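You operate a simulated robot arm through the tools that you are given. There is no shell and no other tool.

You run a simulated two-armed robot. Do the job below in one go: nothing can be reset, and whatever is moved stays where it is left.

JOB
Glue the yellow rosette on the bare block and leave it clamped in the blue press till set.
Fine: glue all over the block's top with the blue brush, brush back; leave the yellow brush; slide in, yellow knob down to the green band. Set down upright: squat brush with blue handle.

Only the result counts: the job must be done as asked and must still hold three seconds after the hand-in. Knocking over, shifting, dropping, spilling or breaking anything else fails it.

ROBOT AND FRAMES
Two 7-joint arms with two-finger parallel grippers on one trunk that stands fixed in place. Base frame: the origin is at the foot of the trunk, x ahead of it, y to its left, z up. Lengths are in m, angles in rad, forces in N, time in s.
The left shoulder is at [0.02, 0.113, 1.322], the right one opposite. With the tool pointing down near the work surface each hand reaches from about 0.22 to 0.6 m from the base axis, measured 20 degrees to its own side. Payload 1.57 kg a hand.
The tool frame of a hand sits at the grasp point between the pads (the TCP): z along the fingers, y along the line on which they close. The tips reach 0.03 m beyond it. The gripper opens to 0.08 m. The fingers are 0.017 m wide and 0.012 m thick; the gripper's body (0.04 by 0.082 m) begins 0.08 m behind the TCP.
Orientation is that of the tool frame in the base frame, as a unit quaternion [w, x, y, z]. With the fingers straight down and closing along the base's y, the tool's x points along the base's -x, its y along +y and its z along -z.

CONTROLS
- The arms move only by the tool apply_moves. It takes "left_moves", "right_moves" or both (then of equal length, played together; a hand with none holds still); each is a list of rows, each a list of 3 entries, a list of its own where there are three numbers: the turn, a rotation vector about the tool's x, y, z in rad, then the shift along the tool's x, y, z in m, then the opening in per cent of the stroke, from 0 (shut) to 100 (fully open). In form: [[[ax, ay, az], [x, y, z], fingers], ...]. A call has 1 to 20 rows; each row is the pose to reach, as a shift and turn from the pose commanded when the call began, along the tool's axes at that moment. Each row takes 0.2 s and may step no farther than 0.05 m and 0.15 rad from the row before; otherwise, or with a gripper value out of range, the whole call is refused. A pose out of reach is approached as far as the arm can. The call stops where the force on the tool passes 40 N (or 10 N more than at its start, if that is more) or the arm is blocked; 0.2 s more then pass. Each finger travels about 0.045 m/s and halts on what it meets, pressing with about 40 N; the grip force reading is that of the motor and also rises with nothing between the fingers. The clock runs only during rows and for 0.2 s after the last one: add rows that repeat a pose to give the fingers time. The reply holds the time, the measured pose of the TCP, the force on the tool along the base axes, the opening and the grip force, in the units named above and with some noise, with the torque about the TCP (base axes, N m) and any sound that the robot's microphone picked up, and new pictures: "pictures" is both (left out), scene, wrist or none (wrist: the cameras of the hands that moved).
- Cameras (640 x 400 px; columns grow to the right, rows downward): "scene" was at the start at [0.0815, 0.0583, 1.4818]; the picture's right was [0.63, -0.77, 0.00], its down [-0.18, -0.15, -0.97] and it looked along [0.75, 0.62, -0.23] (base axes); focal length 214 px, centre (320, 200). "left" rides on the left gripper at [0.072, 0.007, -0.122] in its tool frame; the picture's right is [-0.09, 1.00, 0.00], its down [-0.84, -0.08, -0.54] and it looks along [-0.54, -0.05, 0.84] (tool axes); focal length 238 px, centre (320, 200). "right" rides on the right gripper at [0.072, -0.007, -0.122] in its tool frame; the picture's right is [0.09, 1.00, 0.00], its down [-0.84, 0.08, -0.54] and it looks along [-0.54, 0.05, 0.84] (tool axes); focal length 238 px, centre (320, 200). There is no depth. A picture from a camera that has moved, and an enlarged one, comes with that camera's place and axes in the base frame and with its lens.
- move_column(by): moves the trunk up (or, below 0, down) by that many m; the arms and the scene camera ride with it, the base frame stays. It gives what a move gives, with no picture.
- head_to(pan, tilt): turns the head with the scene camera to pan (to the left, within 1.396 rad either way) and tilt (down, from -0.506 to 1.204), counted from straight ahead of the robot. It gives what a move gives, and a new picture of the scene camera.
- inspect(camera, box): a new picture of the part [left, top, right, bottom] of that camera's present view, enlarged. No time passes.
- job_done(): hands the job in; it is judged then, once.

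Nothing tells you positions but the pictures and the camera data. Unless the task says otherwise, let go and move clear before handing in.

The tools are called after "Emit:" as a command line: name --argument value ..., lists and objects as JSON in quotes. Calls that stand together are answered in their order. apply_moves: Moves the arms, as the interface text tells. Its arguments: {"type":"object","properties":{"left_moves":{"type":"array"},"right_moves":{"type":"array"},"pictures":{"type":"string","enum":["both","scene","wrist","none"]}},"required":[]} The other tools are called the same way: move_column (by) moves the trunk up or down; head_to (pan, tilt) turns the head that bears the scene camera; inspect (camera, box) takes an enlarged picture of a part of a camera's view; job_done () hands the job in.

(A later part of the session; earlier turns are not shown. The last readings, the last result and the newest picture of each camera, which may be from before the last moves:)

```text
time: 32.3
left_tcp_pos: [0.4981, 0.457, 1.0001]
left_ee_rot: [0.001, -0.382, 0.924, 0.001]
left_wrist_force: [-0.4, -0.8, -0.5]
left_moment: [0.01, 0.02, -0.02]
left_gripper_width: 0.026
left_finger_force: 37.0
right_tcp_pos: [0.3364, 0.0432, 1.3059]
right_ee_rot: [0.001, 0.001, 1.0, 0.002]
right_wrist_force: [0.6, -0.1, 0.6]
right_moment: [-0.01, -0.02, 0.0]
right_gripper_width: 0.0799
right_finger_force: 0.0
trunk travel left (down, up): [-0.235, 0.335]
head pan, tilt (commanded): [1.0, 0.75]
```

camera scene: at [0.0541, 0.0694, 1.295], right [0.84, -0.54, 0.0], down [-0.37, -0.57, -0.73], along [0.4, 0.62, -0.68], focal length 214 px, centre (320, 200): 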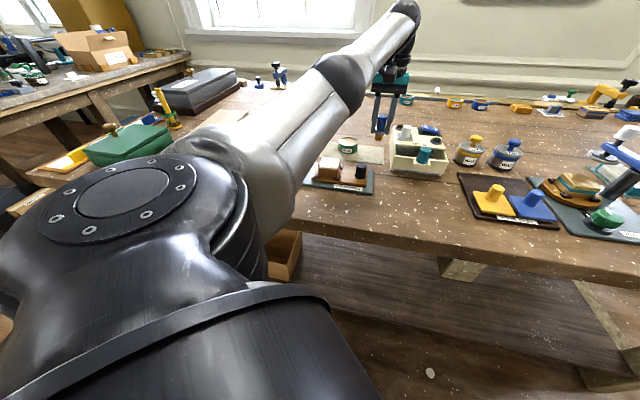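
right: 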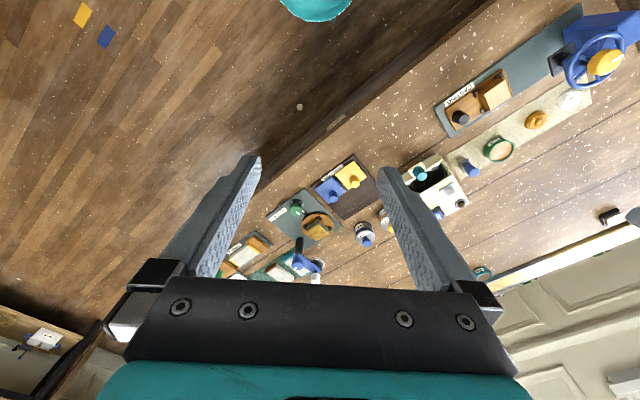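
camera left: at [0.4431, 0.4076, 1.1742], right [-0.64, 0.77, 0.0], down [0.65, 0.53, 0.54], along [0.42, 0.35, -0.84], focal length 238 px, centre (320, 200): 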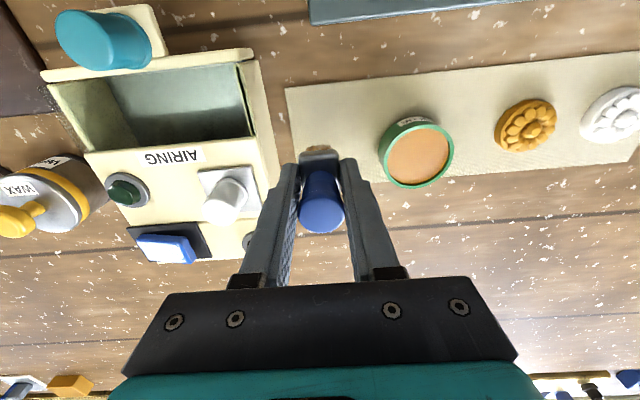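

Still free at about z 0.999. Another 2 mm down.

Emit:
apply_moves --left_moves '[[[0, 0, 0], [0, 0, 0.001], 15], [[0, 0, 0], [0, 0, 0.002], 15], [[0, 0, 0], [0, 0, 0.002], 15]]' --pictures "none"

Emit:
inspect --camera "scene" --box '[350, 120, 410, 180]'

```text
time: 33.1
left_tcp_pos: [0.4976, 0.4572, 0.9978]
left_ee_rot: [0.002, -0.382, 0.924, -0.001]
left_wrist_force: [0.5, 1.4, 2.3]
left_moment: [0.09, -0.03, 0.03]
left_gripper_width: 0.0257
left_finger_force: 36.8
right_tcp_pos: [0.336, 0.0426, 1.3059]
right_ee_rot: [0.0, 0.001, 1.0, 0.002]
right_wrist_force: [0.8, -0.1, -0.3]
right_moment: [-0.01, -0.02, 0.0]
right_gripper_width: 0.0801
right_finger_force: 0.1
trunk travel left (down, up): [-0.235, 0.335]
head pan, tilt (commanded): [1.0, 0.75]
```

```text
6.67 times, centred on (380, 150) of scene
camera zoom: at [0.0539, 0.0689, 1.2951], right [0.84, -0.54, 0.0], down [-0.37, -0.57, -0.73], along [0.4, 0.62, -0.68], focal length 1430 px, centre (-80, 533)
```

zoom: 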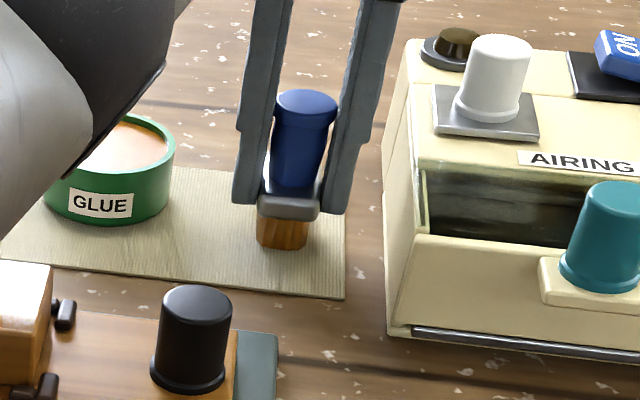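

Light contact (2.3 N) on the cloth. Opening the fingers slowly to release the brush upright.

Emit:
apply_moves --left_moves '[[[0, 0, 0], [0, 0, 0], 34], [[0, 0, 0], [0, 0, 0], 40], [[0, 0, 0], [0, 0, 0], 46], [[0, 0, 0], [0, 0, 0], 50], [[0, 0, 0], [0, 0, 0], 50]]' --pictures "both"

Emit:
inspect --camera "scene" --box '[350, 120, 410, 180]'

Emit:
inspect --camera "left" --box '[260, 120, 380, 240]'

```text
time: 34.3
left_tcp_pos: [0.4962, 0.4566, 0.9958]
left_ee_rot: [0.001, -0.382, 0.924, 0.001]
left_wrist_force: [-0.2, -0.3, -0.7]
left_moment: [0.0, 0.0, -0.02]
left_gripper_width: 0.0397
left_finger_force: 0.0
right_tcp_pos: [0.3365, 0.0425, 1.3053]
right_ee_rot: [0.0, 0.001, 1.0, 0.002]
right_wrist_force: [0.4, -0.9, 0.1]
right_moment: [0.01, 0.02, -0.03]
right_gripper_width: 0.08
right_finger_force: 0.0
trunk travel left (down, up): [-0.235, 0.335]
head pan, tilt (commanded): [1.0, 0.75]
camera scene: at [0.0541, 0.0689, 1.295], right [0.84, -0.54, 0.0], down [-0.37, -0.57, -0.73], along [0.4, 0.62, -0.68], focal length 214 px, centre (320, 200)
camera left: at [0.442, 0.4092, 1.1189], right [-0.64, 0.77, 0.0], down [0.65, 0.54, 0.54], along [0.42, 0.35, -0.84], focal length 238 px, centre (320, 200)
```

scene: 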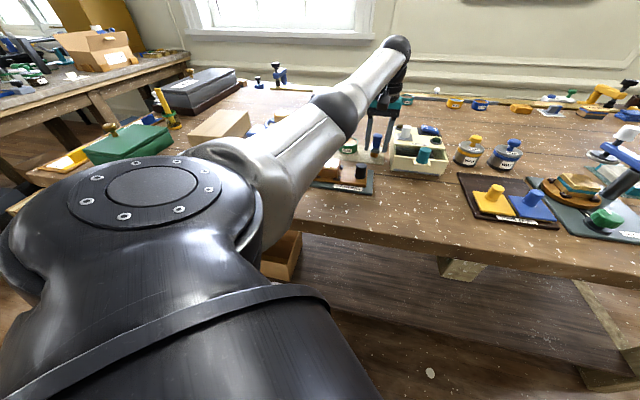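
left: 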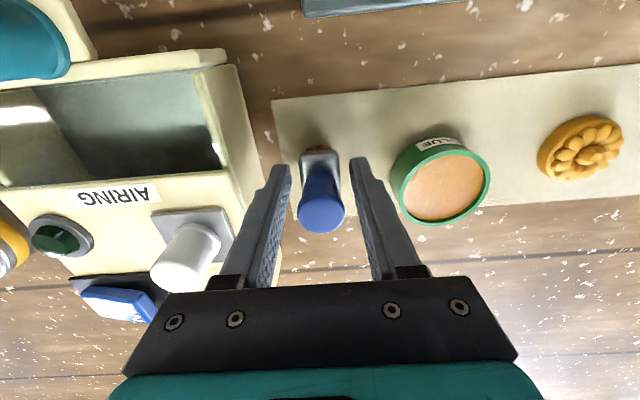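

```text
6.67 times, centred on (380, 150) of scene
camera zoom: at [0.0541, 0.0689, 1.295], right [0.84, -0.54, 0.0], down [-0.37, -0.57, -0.73], along [0.4, 0.62, -0.68], focal length 1430 px, centre (-80, 533)
```

zoom: 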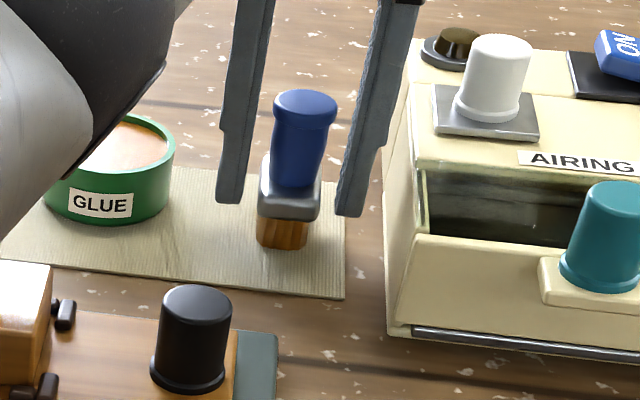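

```text
3.33 times, centred on (320, 180) of left
camera zoom: at [0.442, 0.4092, 1.1189], right [-0.64, 0.77, 0.0], down [0.65, 0.54, 0.54], along [0.42, 0.35, -0.84], focal length 794 px, centre (320, 267)
```

zoom: 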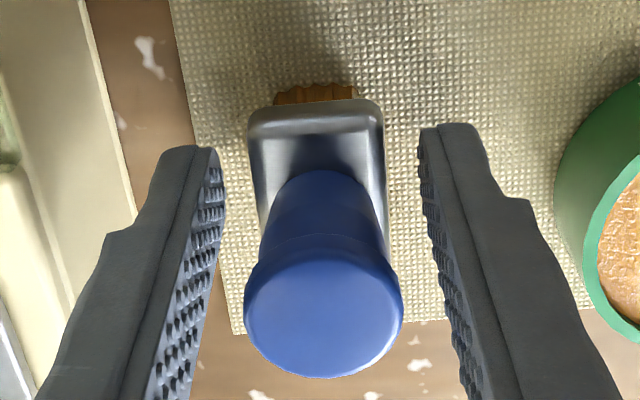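

The brush stands upright on its spot. I'll withdraw straight up, then look for the rosette.

Emit:
apply_moves --left_moves '[[[0, 0, 0], [0, 0, -0.02], 50], [[0, 0, 0], [0, 0, -0.04], 50], [[0, 0, 0], [0.003, 0, -0.058], 50], [[0, 0, 0], [0.012, 0.0, -0.072], 50], [[0, 0, 0], [0.03, 0.03, -0.085], 80], [[0, 0, 0], [0.03, 0.07, -0.085], 100], [[0, 0, 0], [0.03, 0.07, -0.085], 100]]' --pictures "both"

Emit:
inspect --camera "scene" --box '[300, 120, 410, 200]'

Emit:
inspect --camera "left" --box '[220, 80, 540, 280]'

```text
time: 35.9
left_tcp_pos: [0.4269, 0.4858, 1.0809]
left_ee_rot: [0.001, -0.381, 0.925, 0.001]
left_wrist_force: [-0.3, 0.6, 0.2]
left_moment: [0.0, 0.01, 0.01]
left_gripper_width: 0.0799
left_finger_force: 0.1
right_tcp_pos: [0.3363, 0.0419, 1.3054]
right_ee_rot: [0.001, 0.002, 1.0, 0.001]
right_wrist_force: [0.3, -0.6, 0.1]
right_moment: [-0.04, -0.02, 0.0]
right_gripper_width: 0.08
right_finger_force: 0.0
trunk travel left (down, up): [-0.235, 0.335]
head pan, tilt (commanded): [1.0, 0.75]
camera scene: at [0.0543, 0.0687, 1.295], right [0.84, -0.54, 0.0], down [-0.37, -0.57, -0.73], along [0.4, 0.62, -0.68], focal length 214 px, centre (320, 200)
camera left: at [0.3711, 0.4375, 1.2035], right [-0.64, 0.77, 0.0], down [0.65, 0.54, 0.54], along [0.42, 0.35, -0.84], focal length 238 px, centre (320, 200)
```

scene: 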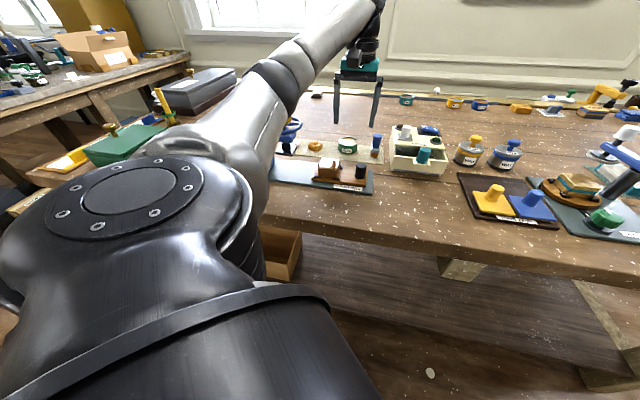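
left: 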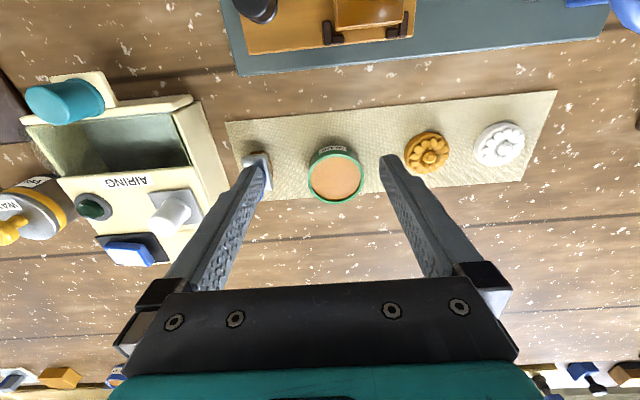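

```text
5.00 times, centred on (355, 160) of scene
camera zoom: at [0.0543, 0.0687, 1.295], right [0.84, -0.54, 0.0], down [-0.37, -0.57, -0.73], along [0.4, 0.62, -0.68], focal length 1072 px, centre (145, 400)
```

zoom: 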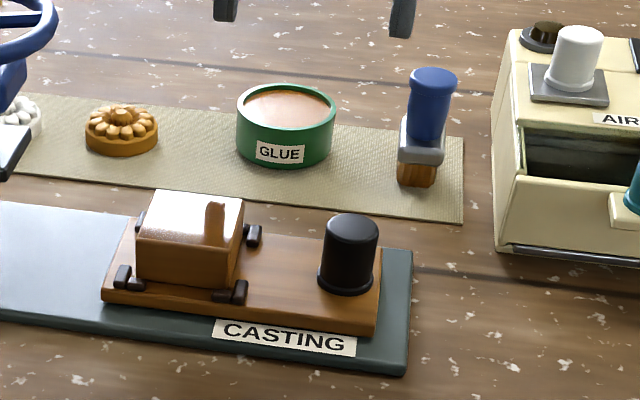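

```text
2.00 times, centred on (380, 180) of left
camera zoom: at [0.3711, 0.4375, 1.2035], right [-0.64, 0.77, 0.0], down [0.65, 0.54, 0.54], along [0.42, 0.35, -0.84], focal length 477 px, centre (200, 240)
```

zoom: 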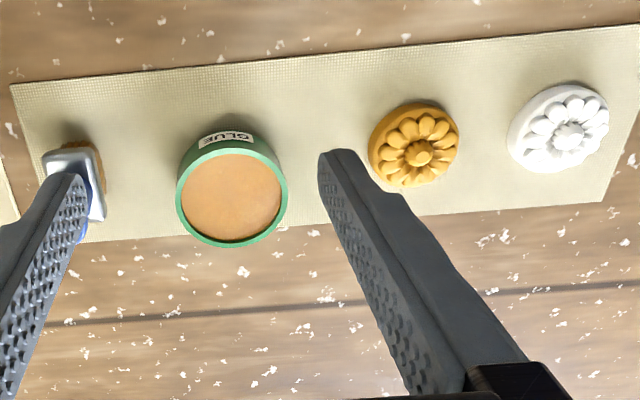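

Brush is back and upright; the yellow rosette is on the cloth at about a=0.152, b=0.674 (station axes). Moving the left hand over it with fingers at 75 %.

Emit:
apply_moves --left_moves '[[[0, 0, 0], [-0.003, 0.037, 0.0], 75], [[0, 0, 0], [-0.008, 0.074, 0.01], 75], [[0, 0, 0], [-0.0145, 0.111, 0.025], 75], [[0, 0, 0], [-0.0145, 0.111, 0.025], 75]]' --pictures "both"

Emit:
inspect --camera "scene" --box '[270, 70, 360, 190]'

Emit:
inspect --camera "left" --box '[240, 100, 400, 240]'

```text
time: 36.9
left_tcp_pos: [0.3588, 0.5732, 1.0556]
left_ee_rot: [0.001, -0.382, 0.924, 0.0]
left_wrist_force: [-0.2, -0.6, -0.2]
left_moment: [0.01, 0.02, 0.01]
left_gripper_width: 0.06
left_finger_force: 0.1
right_tcp_pos: [0.3359, 0.0432, 1.3057]
right_ee_rot: [0.0, 0.001, 1.0, 0.001]
right_wrist_force: [-0.9, -0.4, -0.8]
right_moment: [0.0, 0.02, 0.04]
right_gripper_width: 0.0803
right_finger_force: 0.0
trunk travel left (down, up): [-0.235, 0.335]
head pan, tilt (commanded): [1.0, 0.75]
camera scene: at [0.0541, 0.0689, 1.295], right [0.84, -0.54, 0.0], down [-0.37, -0.57, -0.73], along [0.4, 0.62, -0.68], focal length 214 px, centre (320, 200)
camera left: at [0.3035, 0.526, 1.1782], right [-0.64, 0.77, 0.0], down [0.65, 0.54, 0.54], along [0.42, 0.35, -0.84], focal length 238 px, centre (320, 200)
```

scene: 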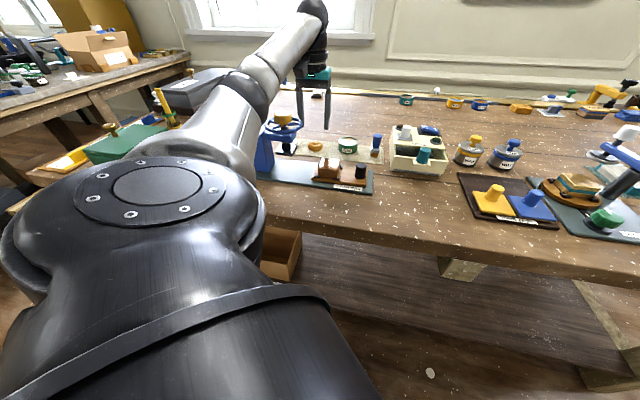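
left: 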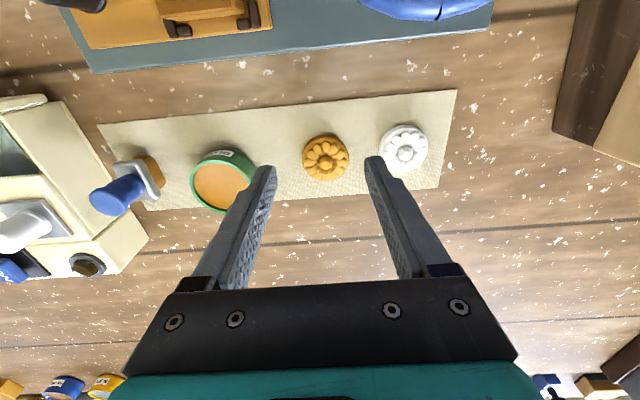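

```text
3.33 times, centred on (315, 130) of scene
camera zoom: at [0.0541, 0.0689, 1.295], right [0.84, -0.54, 0.0], down [-0.37, -0.57, -0.73], along [0.4, 0.62, -0.68], focal length 715 px, centre (337, 433)
```

zoom: 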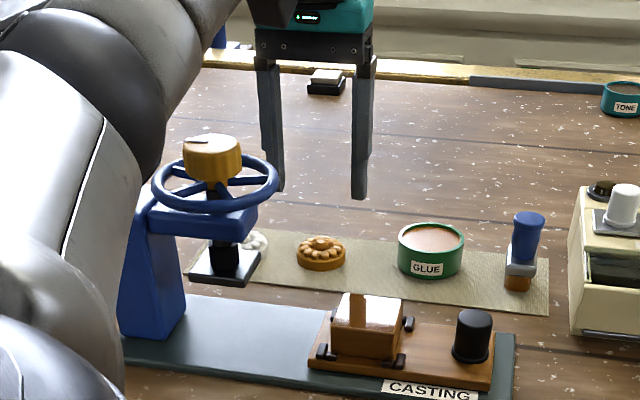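

```text
2.86 times, centred on (320, 170) of left
camera zoom: at [0.3035, 0.526, 1.1782], right [-0.64, 0.77, 0.0], down [0.65, 0.54, 0.54], along [0.42, 0.35, -0.84], focal length 681 px, centre (320, 286)
```

zoom: 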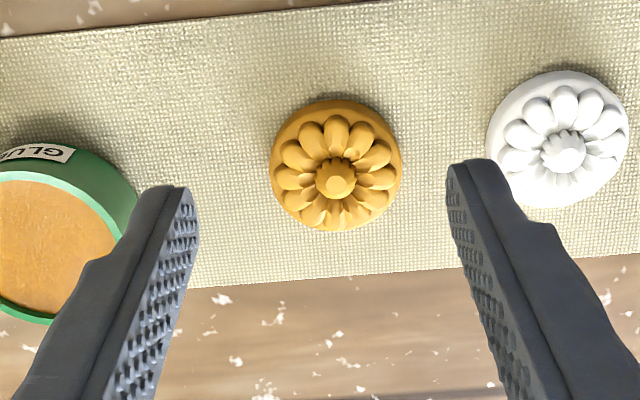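

The rosette is about 3.5 mm to the left and 17 mm beyond the TCP; the white one keeps 9 mm clearance at 70 % opening. Descending with that correction.

Emit:
apply_moves --left_moves '[[[0, 0, 0], [-0.009, 0.0035, 0.015], 70], [[0, 0, 0], [-0.0172, 0.0035, 0.03], 70], [[0, 0, 0], [-0.0172, 0.0035, 0.04], 70], [[0, 0, 0], [-0.0172, 0.0035, 0.04], 70]]' --pictures "both"

Emit:
inspect --camera "scene" --box '[270, 90, 350, 180]'

Emit:
inspect --camera "left" --box '[240, 100, 400, 240]'

```text
time: 37.9
left_tcp_pos: [0.3698, 0.5899, 1.0165]
left_ee_rot: [0.001, -0.381, 0.924, 0.0]
left_wrist_force: [-0.5, -0.1, -0.4]
left_moment: [0.0, 0.0, 0.02]
left_gripper_width: 0.0559
left_finger_force: 0.0
right_tcp_pos: [0.3363, 0.0423, 1.3062]
right_ee_rot: [0.001, 0.001, 1.0, 0.002]
right_wrist_force: [-0.3, 0.9, 0.5]
right_moment: [0.04, 0.0, 0.01]
right_gripper_width: 0.0802
right_finger_force: 0.0
trunk travel left (down, up): [-0.235, 0.335]
head pan, tilt (commanded): [1.0, 0.75]
camera scene: at [0.0541, 0.0689, 1.295], right [0.84, -0.54, 0.0], down [-0.37, -0.57, -0.73], along [0.4, 0.62, -0.68], focal length 214 px, centre (320, 200)
camera left: at [0.3132, 0.5417, 1.1389], right [-0.64, 0.77, 0.0], down [0.65, 0.54, 0.54], along [0.42, 0.35, -0.84], focal length 238 px, centre (320, 200)
```

scene: 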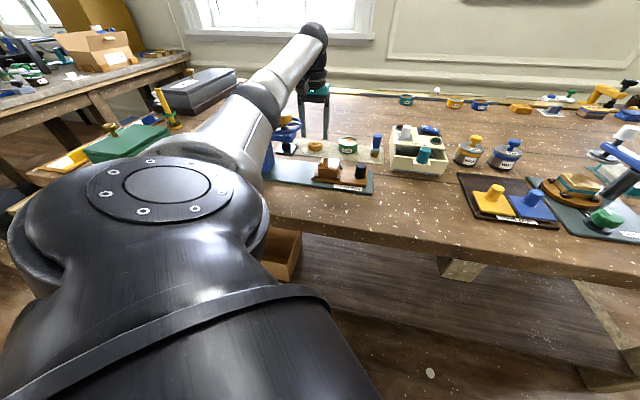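
left: 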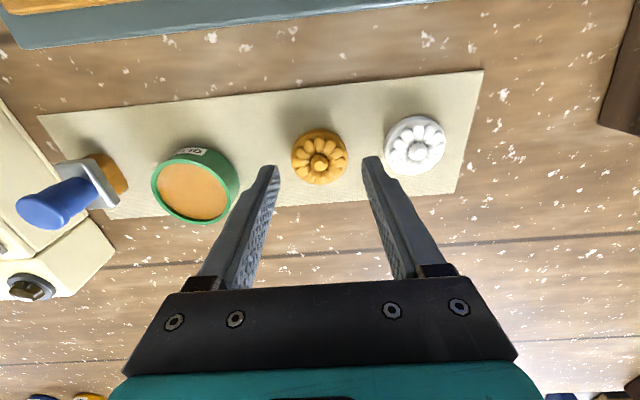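

```text
4.44 times, centred on (310, 135) of scene
camera zoom: at [0.0541, 0.0689, 1.295], right [0.84, -0.54, 0.0], down [-0.37, -0.57, -0.73], along [0.4, 0.62, -0.68], focal length 953 px, centre (364, 489)
```

zoom: 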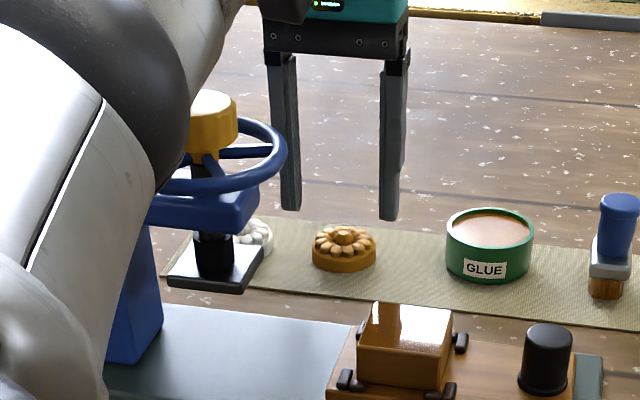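

```text
2.86 times, centred on (320, 170) of left
camera zoom: at [0.3132, 0.5417, 1.1389], right [-0.64, 0.77, 0.0], down [0.65, 0.54, 0.54], along [0.42, 0.35, -0.84], focal length 681 px, centre (320, 286)
```

zoom: 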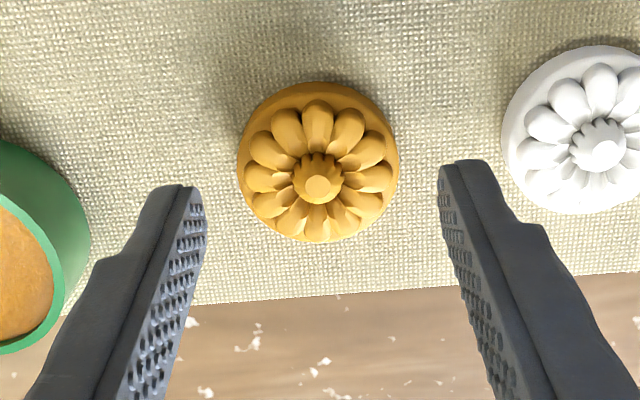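

The rosette is now centred between the fingers to within 1 mm. Lowering to grip its rim (tips ~5 mm above the cloth).

Emit:
apply_moves --left_moves '[[[0, 0, 0], [-0.0005, 0, 0.01], 70], [[0, 0, 0], [-0.0005, 0, 0.02], 70], [[0, 0, 0], [-0.0005, 0, 0.0265], 70], [[0, 0, 0], [-0.0005, 0, 0.0265], 70]]' --pictures "both"

Emit:
inspect --camera "scene" --box '[270, 90, 350, 180]'

Emit:
inspect --camera "left" --box '[240, 100, 400, 240]'

```text
time: 38.9
left_tcp_pos: [0.3698, 0.5884, 0.99]
left_ee_rot: [0.0, -0.382, 0.924, 0.001]
left_wrist_force: [0.2, 0.0, -0.4]
left_moment: [-0.03, -0.02, 0.02]
left_gripper_width: 0.056
left_finger_force: 0.0
right_tcp_pos: [0.3367, 0.0443, 1.3054]
right_ee_rot: [0.0, 0.001, 1.0, 0.002]
right_wrist_force: [0.1, 1.1, -0.4]
right_moment: [0.01, -0.02, -0.04]
right_gripper_width: 0.0795
right_finger_force: 0.0
trunk travel left (down, up): [-0.235, 0.335]
head pan, tilt (commanded): [1.0, 0.75]
camera scene: at [0.0541, 0.0689, 1.295], right [0.84, -0.54, 0.0], down [-0.37, -0.57, -0.73], along [0.4, 0.62, -0.68], focal length 214 px, centre (320, 200)
camera left: at [0.3142, 0.5413, 1.1119], right [-0.64, 0.77, 0.0], down [0.65, 0.54, 0.54], along [0.42, 0.35, -0.84], focal length 238 px, centre (320, 200)
```

scene: 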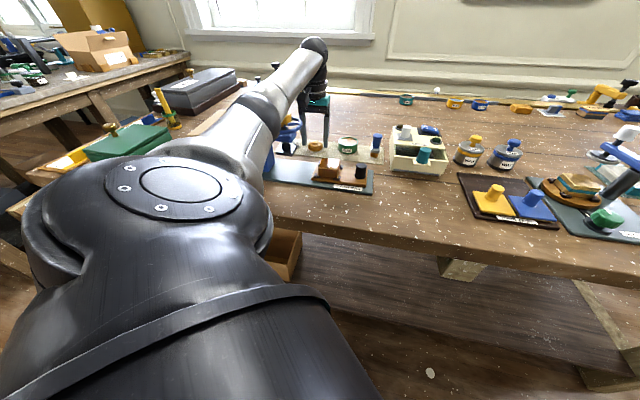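
left: 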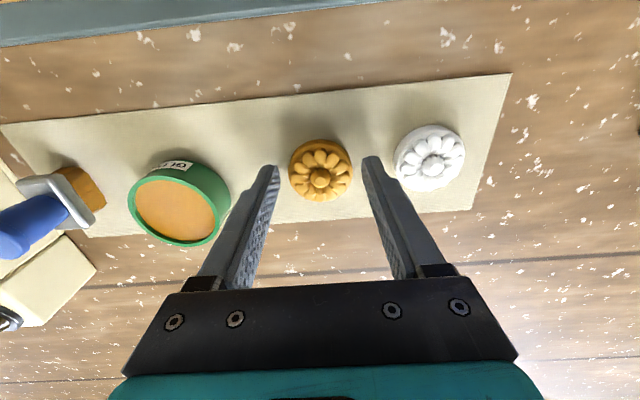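

```text
4.44 times, centred on (310, 135) of scene
camera zoom: at [0.0541, 0.0689, 1.295], right [0.84, -0.54, 0.0], down [-0.37, -0.57, -0.73], along [0.4, 0.62, -0.68], focal length 953 px, centre (364, 489)
```

zoom: 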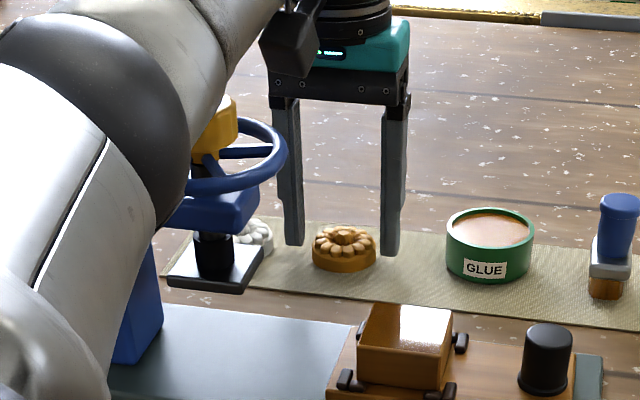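

```text
2.86 times, centred on (320, 170) of left
camera zoom: at [0.3142, 0.5413, 1.1119], right [-0.64, 0.77, 0.0], down [0.65, 0.54, 0.54], along [0.42, 0.35, -0.84], focal length 681 px, centre (320, 286)
```

zoom: 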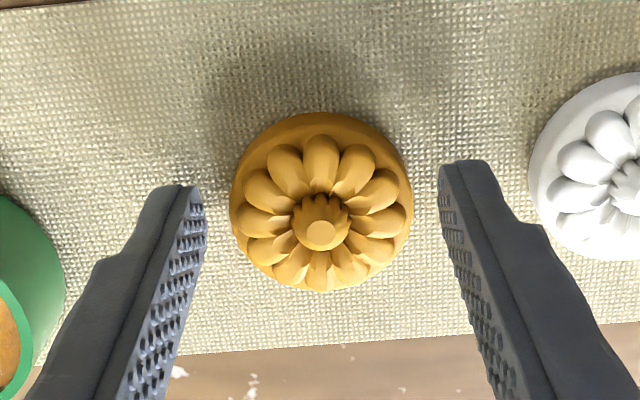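

Centred. Closing on the rosette.

Emit:
apply_moves --left_moves '[[[0, 0, 0], [0, 0, 0], 62], [[0, 0, 0], [0, 0, 0], 54], [[0, 0, 0], [0, 0, 0], 46], [[0, 0, 0], [0, 0, 0], 46]]' --pictures "wrist"

Emit:
inspect --camera "left" --box '[240, 100, 400, 240]'

```text
time: 39.9
left_tcp_pos: [0.3702, 0.5896, 0.9897]
left_ee_rot: [0.001, -0.382, 0.924, 0.0]
left_wrist_force: [-0.3, 0.4, 0.6]
left_moment: [0.04, 0.02, 0.0]
left_gripper_width: 0.0442
left_finger_force: 35.5
right_tcp_pos: [0.3373, 0.0431, 1.3048]
right_ee_rot: [0.0, 0.002, 1.0, 0.002]
right_wrist_force: [-0.7, -0.5, -1.0]
right_moment: [0.01, 0.03, 0.05]
right_gripper_width: 0.08
right_finger_force: 0.1
trunk travel left (down, up): [-0.235, 0.335]
head pan, tilt (commanded): [1.0, 0.75]
camera left: at [0.3142, 0.5415, 1.1121], right [-0.64, 0.77, 0.0], down [0.65, 0.54, 0.54], along [0.42, 0.35, -0.84], focal length 238 px, centre (320, 200)
```

left: 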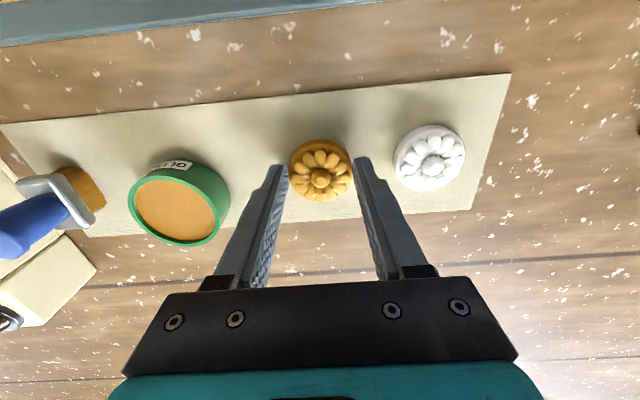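

```text
2.86 times, centred on (320, 170) of left
camera zoom: at [0.3142, 0.5415, 1.1121], right [-0.64, 0.77, 0.0], down [0.65, 0.54, 0.54], along [0.42, 0.35, -0.84], focal length 681 px, centre (320, 286)
```

zoom: 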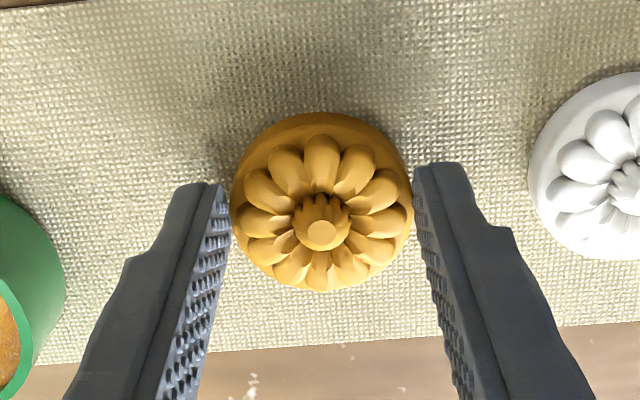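

Rosette gripped (0.044 m). Lifting 6 cm, then moving over the block.

Emit:
apply_moves --left_moves '[[[0, 0, 0], [0, 0, -0.02], 40], [[0, 0, 0], [0, 0, -0.045], 40], [[0, 0, 0], [0.01, -0.02, -0.06], 40], [[0, 0, 0], [0.04, -0.05, -0.06], 40], [[0, 0, 0], [0.08, -0.0696, -0.06], 40], [[0, 0, 0], [0.115, -0.0696, -0.06], 40], [[0, 0, 0], [0.1384, -0.0696, -0.06], 40], [[0, 0, 0], [0.1384, -0.0696, -0.06], 40]]' --pictures "both"

Emit:
inspect --camera "scene" --box '[290, 100, 370, 190]'

Emit:
inspect --camera "left" --box '[240, 80, 400, 220]'

```text
time: 41.7
left_tcp_pos: [0.3192, 0.442, 1.0507]
left_ee_rot: [0.001, -0.382, 0.924, 0.0]
left_wrist_force: [0.7, 0.1, -0.1]
left_moment: [0.02, 0.01, 0.0]
left_gripper_width: 0.0439
left_finger_force: 39.5
right_tcp_pos: [0.3363, 0.0424, 1.3044]
right_ee_rot: [0.0, 0.001, 1.0, 0.001]
right_wrist_force: [0.7, 0.7, -0.1]
right_moment: [-0.01, 0.02, 0.01]
right_gripper_width: 0.0798
right_finger_force: 0.0
trunk travel left (down, up): [-0.235, 0.335]
head pan, tilt (commanded): [1.0, 0.75]
camera scene: at [0.0542, 0.069, 1.295], right [0.84, -0.54, 0.0], down [-0.37, -0.57, -0.73], along [0.4, 0.62, -0.68], focal length 214 px, centre (320, 200)
camera left: at [0.2636, 0.3946, 1.1725], right [-0.64, 0.77, 0.0], down [0.65, 0.54, 0.54], along [0.42, 0.35, -0.84], focal length 238 px, centre (320, 200)
```

scene: 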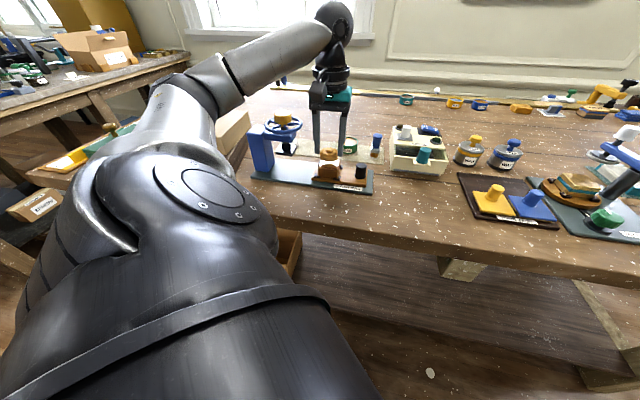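
left: 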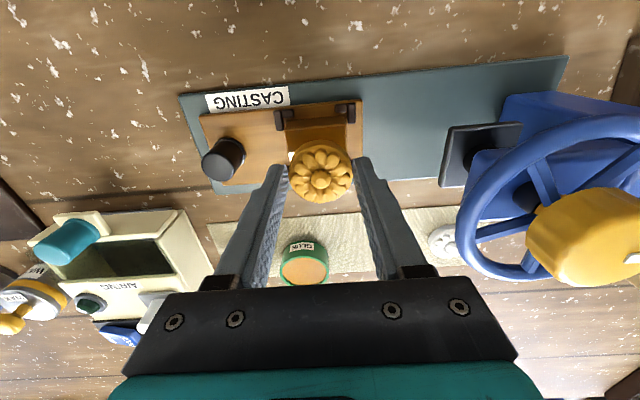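

```text
4.44 times, centred on (330, 145) of scene
camera zoom: at [0.0542, 0.069, 1.295], right [0.84, -0.54, 0.0], down [-0.37, -0.57, -0.73], along [0.4, 0.62, -0.68], focal length 953 px, centre (276, 444)
```

zoom: 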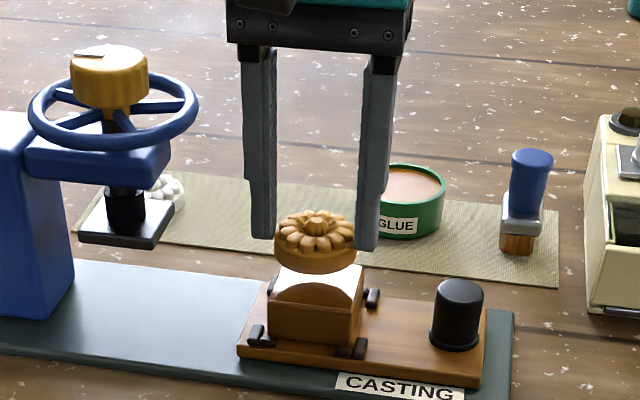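

```text
2.86 times, centred on (320, 150) of left
camera zoom: at [0.2636, 0.3946, 1.1725], right [-0.64, 0.77, 0.0], down [0.65, 0.54, 0.54], along [0.42, 0.35, -0.84], focal length 681 px, centre (320, 343)
```

zoom: 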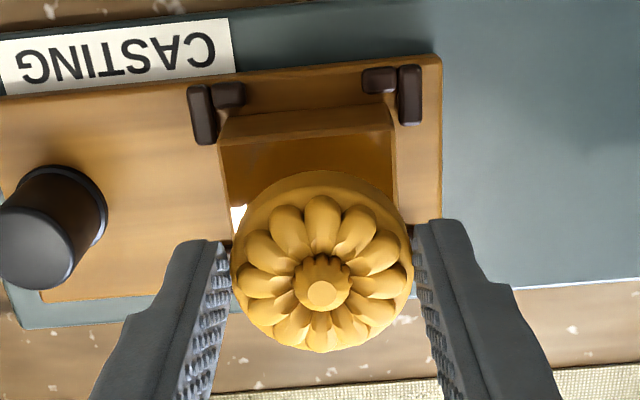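

The rosette hangs centred over the block (within 1 mm). Lowering to just above, then creeping to contact.

Emit:
apply_moves --left_moves '[[[0, 0, 0], [0, -0.0005, 0.008], 40], [[0, 0, 0], [0, -0.0005, 0.014], 40], [[0, 0, 0], [0, -0.0005, 0.0155], 40], [[0, 0, 0], [0, -0.0005, 0.0155], 40]]' --pictures "none"

Emit:
inspect --camera "scene" --box '[305, 130, 355, 190]'

Emit:
inspect --camera "left" --box '[240, 80, 400, 220]'

```text
time: 42.7
left_tcp_pos: [0.3209, 0.4422, 1.0355]
left_ee_rot: [0.001, -0.382, 0.924, 0.0]
left_wrist_force: [0.0, 0.1, -0.1]
left_moment: [-0.01, -0.04, -0.01]
left_gripper_width: 0.0439
left_finger_force: 40.7
right_tcp_pos: [0.3371, 0.0428, 1.3051]
right_ee_rot: [0.002, 0.001, 1.0, 0.002]
right_wrist_force: [-0.8, -0.2, 0.1]
right_moment: [-0.02, -0.01, 0.01]
right_gripper_width: 0.0797
right_finger_force: 0.1
trunk travel left (down, up): [-0.235, 0.335]
head pan, tilt (commanded): [1.0, 0.75]
```

```text
6.67 times, centred on (330, 160) of scene
camera zoom: at [0.0541, 0.069, 1.295], right [0.84, -0.54, 0.0], down [-0.37, -0.57, -0.73], along [0.4, 0.62, -0.68], focal length 1430 px, centre (253, 467)
```

zoom: 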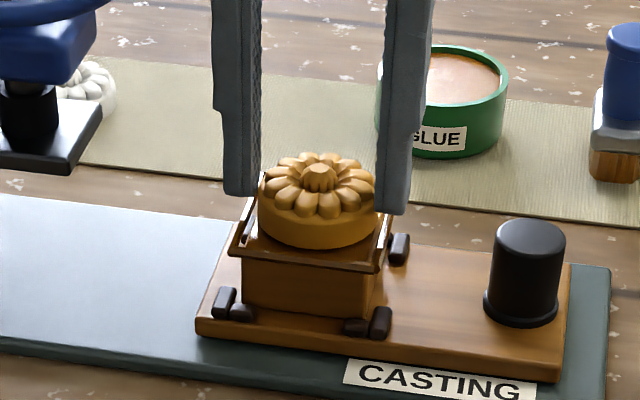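

```text
2.86 times, centred on (320, 150) of left
camera zoom: at [0.2656, 0.3937, 1.1565], right [-0.64, 0.77, 0.0], down [0.65, 0.54, 0.54], along [0.42, 0.35, -0.84], focal length 681 px, centre (320, 343)
```

zoom: 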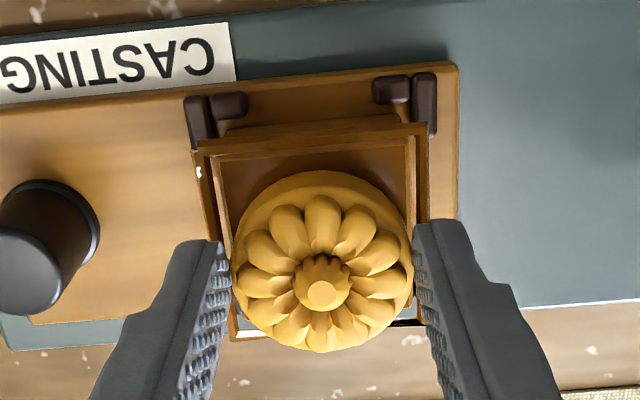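

A square rim seems to have appeared around the block's top; I need a closer look before going on.

Emit:
inspect --camera "scene" --box '[318, 145, 345, 175]'

Emit:
inspect --camera "left" --box '[275, 100, 365, 180]'

```text
13.33 times, centred on (332, 160) of scene
camera zoom: at [0.0541, 0.069, 1.295], right [0.84, -0.54, 0.0], down [-0.37, -0.57, -0.73], along [0.4, 0.62, -0.68], focal length 2860 px, centre (167, 733)
```

zoom: 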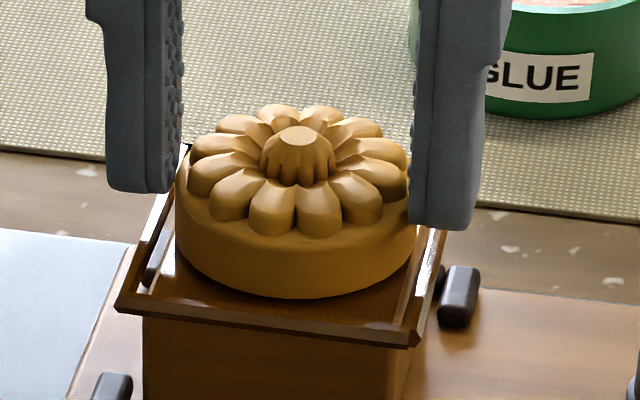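

```text
5.00 times, centred on (320, 140) of left
camera zoom: at [0.2656, 0.3937, 1.1565], right [-0.64, 0.77, 0.0], down [0.65, 0.54, 0.54], along [0.42, 0.35, -0.84], focal length 1192 px, centre (320, 500)
```

zoom: 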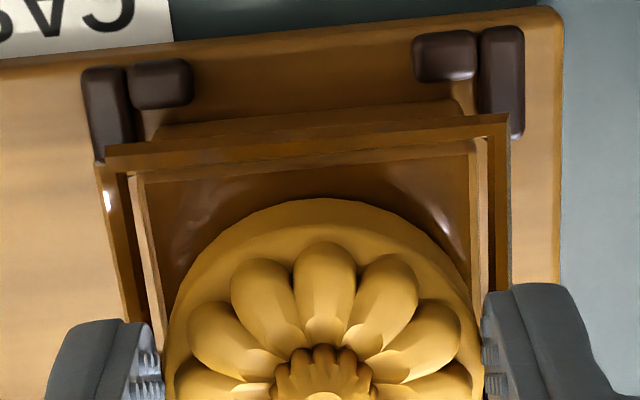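

That rim is glue squeezing out on all four sides, so the rosette is essentially touching. I'll creep down 2 mm to confirm contact.

Emit:
apply_moves --left_moves '[[[0, 0, 0], [0, 0, 0.001], 40], [[0, 0, 0], [0, 0, 0.002], 40], [[0, 0, 0], [0, 0, 0.002], 40]]' --pictures "none"

Emit:
inspect --camera "scene" --box '[318, 145, 345, 175]'

Emit:
inspect --camera "left" --box '[240, 80, 400, 220]'

```text
time: 43.5
left_tcp_pos: [0.3212, 0.4422, 1.0322]
left_ee_rot: [0.001, -0.382, 0.924, 0.0]
left_wrist_force: [-1.1, 0.5, 0.0]
left_moment: [0.02, 0.03, -0.03]
left_gripper_width: 0.0437
left_finger_force: 39.8
right_tcp_pos: [0.3371, 0.0439, 1.3044]
right_ee_rot: [0.0, 0.001, 1.0, 0.002]
right_wrist_force: [-0.1, -0.8, 0.1]
right_moment: [0.03, 0.0, 0.01]
right_gripper_width: 0.0799
right_finger_force: 0.0
trunk travel left (down, up): [-0.235, 0.335]
head pan, tilt (commanded): [1.0, 0.75]
```

```text
13.33 times, centred on (332, 160) of scene
camera zoom: at [0.0541, 0.069, 1.295], right [0.84, -0.54, 0.0], down [-0.37, -0.57, -0.73], along [0.4, 0.62, -0.68], focal length 2860 px, centre (167, 733)
```

zoom: 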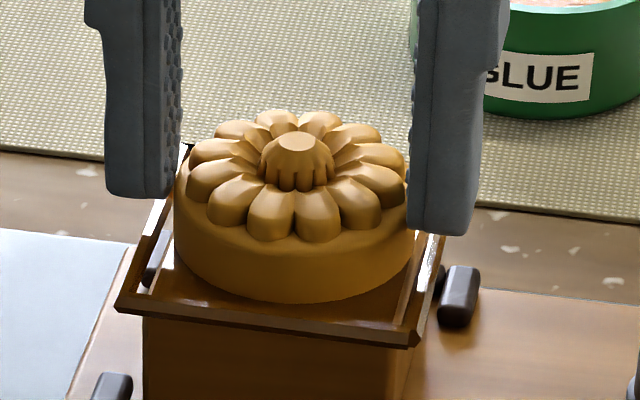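

```text
2.86 times, centred on (320, 150) of left
camera zoom: at [0.2655, 0.394, 1.1552], right [-0.64, 0.77, 0.0], down [0.65, 0.54, 0.54], along [0.42, 0.35, -0.84], focal length 681 px, centre (320, 343)
```

zoom: 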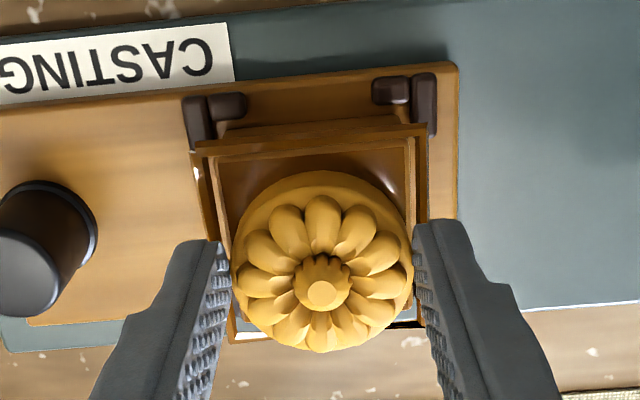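

Still no contact force; creeping on.

Emit:
apply_moves --left_moves '[[[0, 0, 0], [0, 0, 0.001], 40], [[0, 0, 0], [0, 0, 0.002], 40], [[0, 0, 0], [0, 0, 0.002], 40]]' --pictures "none"

```text
time: 44.3
left_tcp_pos: [0.3214, 0.4424, 1.0322]
left_ee_rot: [0.003, -0.383, 0.924, 0.001]
left_wrist_force: [-1.3, 1.4, 13.1]
left_moment: [0.09, 0.13, 0.03]
left_gripper_width: 0.044
left_finger_force: 40.3
right_tcp_pos: [0.3364, 0.0422, 1.304]
right_ee_rot: [0.001, 0.001, 1.0, 0.002]
right_wrist_force: [-0.9, 0.1, -0.5]
right_moment: [0.03, -0.03, 0.03]
right_gripper_width: 0.0799
right_finger_force: 0.1
trunk travel left (down, up): [-0.235, 0.335]
head pan, tilt (commanded): [1.0, 0.75]
```

Contact at 13 N. Easing off 1.5 mm and then opening the fingers.

Emit:
apply_moves --left_moves '[[[0, 0, 0], [0, 0, -0.001], 40], [[0, 0, 0], [0, 0, -0.0015], 40], [[0, 0, 0], [0, 0, -0.0015], 40]]' --pictures "none"

Emit:
apply_moves --left_moves '[[[0, 0, 0], [0, 0, 0], 57], [[0, 0, 0], [0, 0, 0], 62], [[0, 0, 0], [0, 0, 0], 68], [[0, 0, 0], [0, 0, 0], 74], [[0, 0, 0], [0, 0, 0], 74]]' --pictures "wrist"

Emit:
inspect --camera "scene" --box '[310, 140, 350, 180]'

Emit:
inspect --camera "left" --box '[240, 80, 400, 220]'

```text
time: 45.1
left_tcp_pos: [0.3222, 0.4409, 1.0333]
left_ee_rot: [0.001, -0.382, 0.924, 0.0]
left_wrist_force: [0.6, 1.4, 8.5]
left_moment: [0.05, -0.04, 0.01]
left_gripper_width: 0.0441
left_finger_force: 39.9
right_tcp_pos: [0.3355, 0.0425, 1.3054]
right_ee_rot: [0.0, 0.001, 1.0, 0.002]
right_wrist_force: [-1.1, -0.4, 0.3]
right_moment: [0.0, 0.01, 0.0]
right_gripper_width: 0.0801
right_finger_force: 0.1
trunk travel left (down, up): [-0.235, 0.335]
head pan, tilt (commanded): [1.0, 0.75]
```

```text
time: 46.3
left_tcp_pos: [0.3221, 0.4423, 1.0329]
left_ee_rot: [0.001, -0.383, 0.924, -0.001]
left_wrist_force: [-0.5, -0.5, 0.2]
left_moment: [0.01, 0.03, -0.01]
left_gripper_width: 0.059
left_finger_force: 0.0
right_tcp_pos: [0.3351, 0.0429, 1.3054]
right_ee_rot: [0.001, 0.001, 1.0, 0.001]
right_wrist_force: [-0.2, -0.2, 0.5]
right_moment: [-0.02, 0.01, -0.02]
right_gripper_width: 0.08
right_finger_force: 0.1
trunk travel left (down, up): [-0.235, 0.335]
head pan, tilt (commanded): [1.0, 0.75]
camera left: at [0.2659, 0.394, 1.1543], right [-0.64, 0.77, 0.0], down [0.65, 0.54, 0.54], along [0.42, 0.35, -0.84], focal length 238 px, centre (320, 200)
```

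left: 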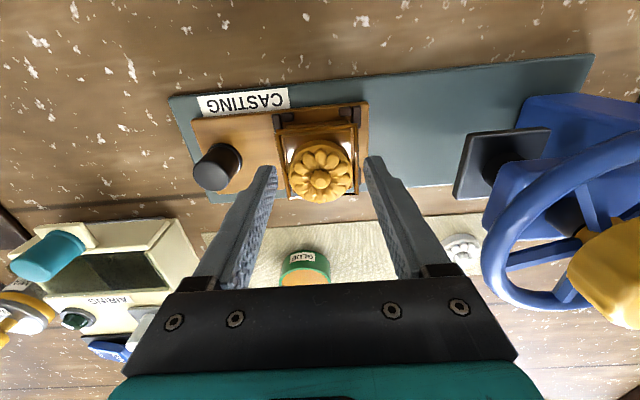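

```text
10.00 times, centred on (330, 160) of scene
camera zoom: at [0.0541, 0.0689, 1.295], right [0.84, -0.54, 0.0], down [-0.37, -0.57, -0.73], along [0.4, 0.62, -0.68], focal length 2145 px, centre (220, 600)
```

zoom: 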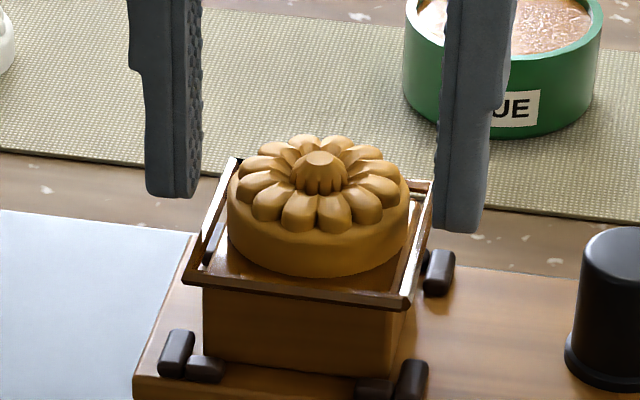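

```text
2.86 times, centred on (320, 150) of left
camera zoom: at [0.2659, 0.394, 1.1543], right [-0.64, 0.77, 0.0], down [0.65, 0.54, 0.54], along [0.42, 0.35, -0.84], focal length 681 px, centre (320, 343)
```

zoom: 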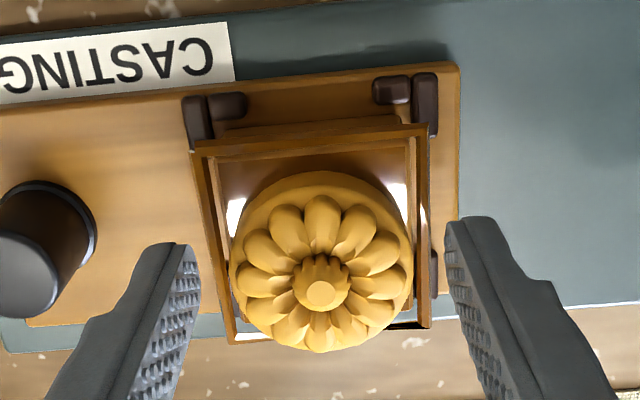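

The rosette sits on the glued block. I'll withdraw up and back toward the robot, then look at the press from the front to find its axis and the green band.

Emit:
apply_moves --left_moves '[[[0, 0, 0], [0, 0, -0.02], 74], [[0, 0, 0], [0, 0, -0.045], 74], [[0, 0, 0], [0.02, 0, -0.065], 74], [[0, 0, 0], [0.06, 0, -0.08], 74], [[0, 0, 0], [0.1, 0.01, -0.087], 74], [[0, 0, 0], [0.14, 0.03, -0.087], 100], [[0, 0, 0], [0.14, 0.07, -0.087], 100], [[0, 0, 0], [0.14, 0.105, -0.087], 100], [[0, 0, 0], [0.14, 0.105, -0.087], 100]]' --pictures "both"

Emit:
inspect --camera "left" --box '[200, 40, 440, 240]'

Emit:
inspect --camera "scene" --box '[240, 90, 360, 190]'

```text
time: 48.3
left_tcp_pos: [0.209, 0.3713, 1.0913]
left_ee_rot: [-0.015, -0.371, 0.927, -0.057]
left_wrist_force: [-0.1, -0.5, 0.1]
left_moment: [0.01, 0.01, -0.02]
left_gripper_width: 0.08
left_finger_force: 0.0
left hand out of reach, approached as far as the arm can: row 4, 5, 6, 7, 8
right_tcp_pos: [0.3364, 0.0404, 1.3053]
right_ee_rot: [0.0, 0.001, 1.0, 0.004]
right_wrist_force: [1.0, -0.2, 0.1]
right_moment: [0.05, 0.01, 0.0]
right_gripper_width: 0.0802
right_finger_force: 0.1
trunk travel left (down, up): [-0.235, 0.335]
head pan, tilt (commanded): [1.0, 0.75]
camera scene: at [0.0543, 0.0666, 1.2952], right [0.84, -0.54, 0.0], down [-0.37, -0.57, -0.73], along [0.4, 0.62, -0.68], focal length 214 px, centre (320, 200)
camera left: at [0.1507, 0.3404, 1.2178], right [-0.62, 0.78, -0.1], down [0.65, 0.58, 0.49], along [0.44, 0.23, -0.87], focal length 238 px, centre (320, 200)
```

scene: 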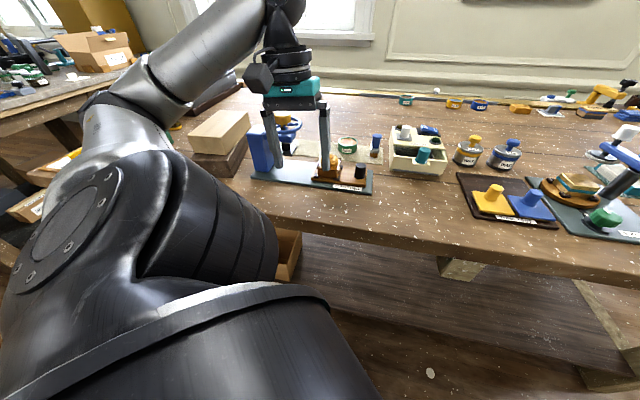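
left: 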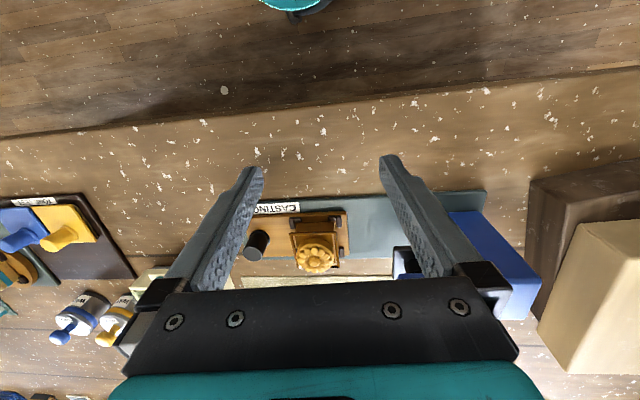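

```text
2.00 times, centred on (320, 140) of left
camera zoom: at [0.1507, 0.3404, 1.2178], right [-0.62, 0.78, -0.1], down [0.65, 0.58, 0.49], along [0.44, 0.23, -0.87], focal length 477 px, centre (320, 320)
```

zoom: 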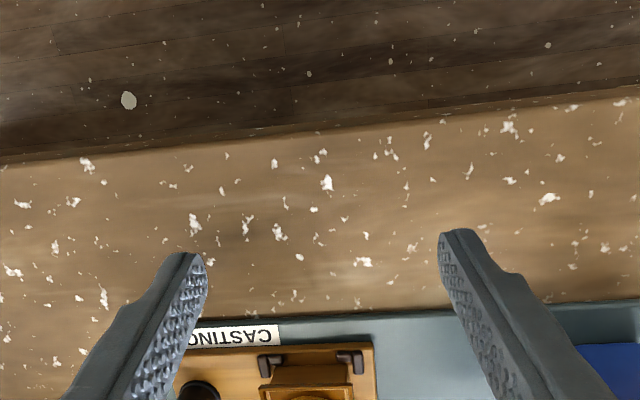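

```text
4.00 times, centred on (300, 140) of scene
camera zoom: at [0.0543, 0.0666, 1.2952], right [0.84, -0.54, 0.0], down [-0.37, -0.57, -0.73], along [0.4, 0.62, -0.68], focal length 858 px, centre (400, 440)
```

zoom: 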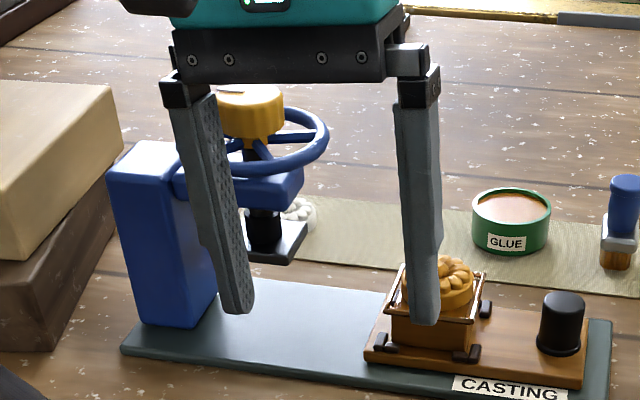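

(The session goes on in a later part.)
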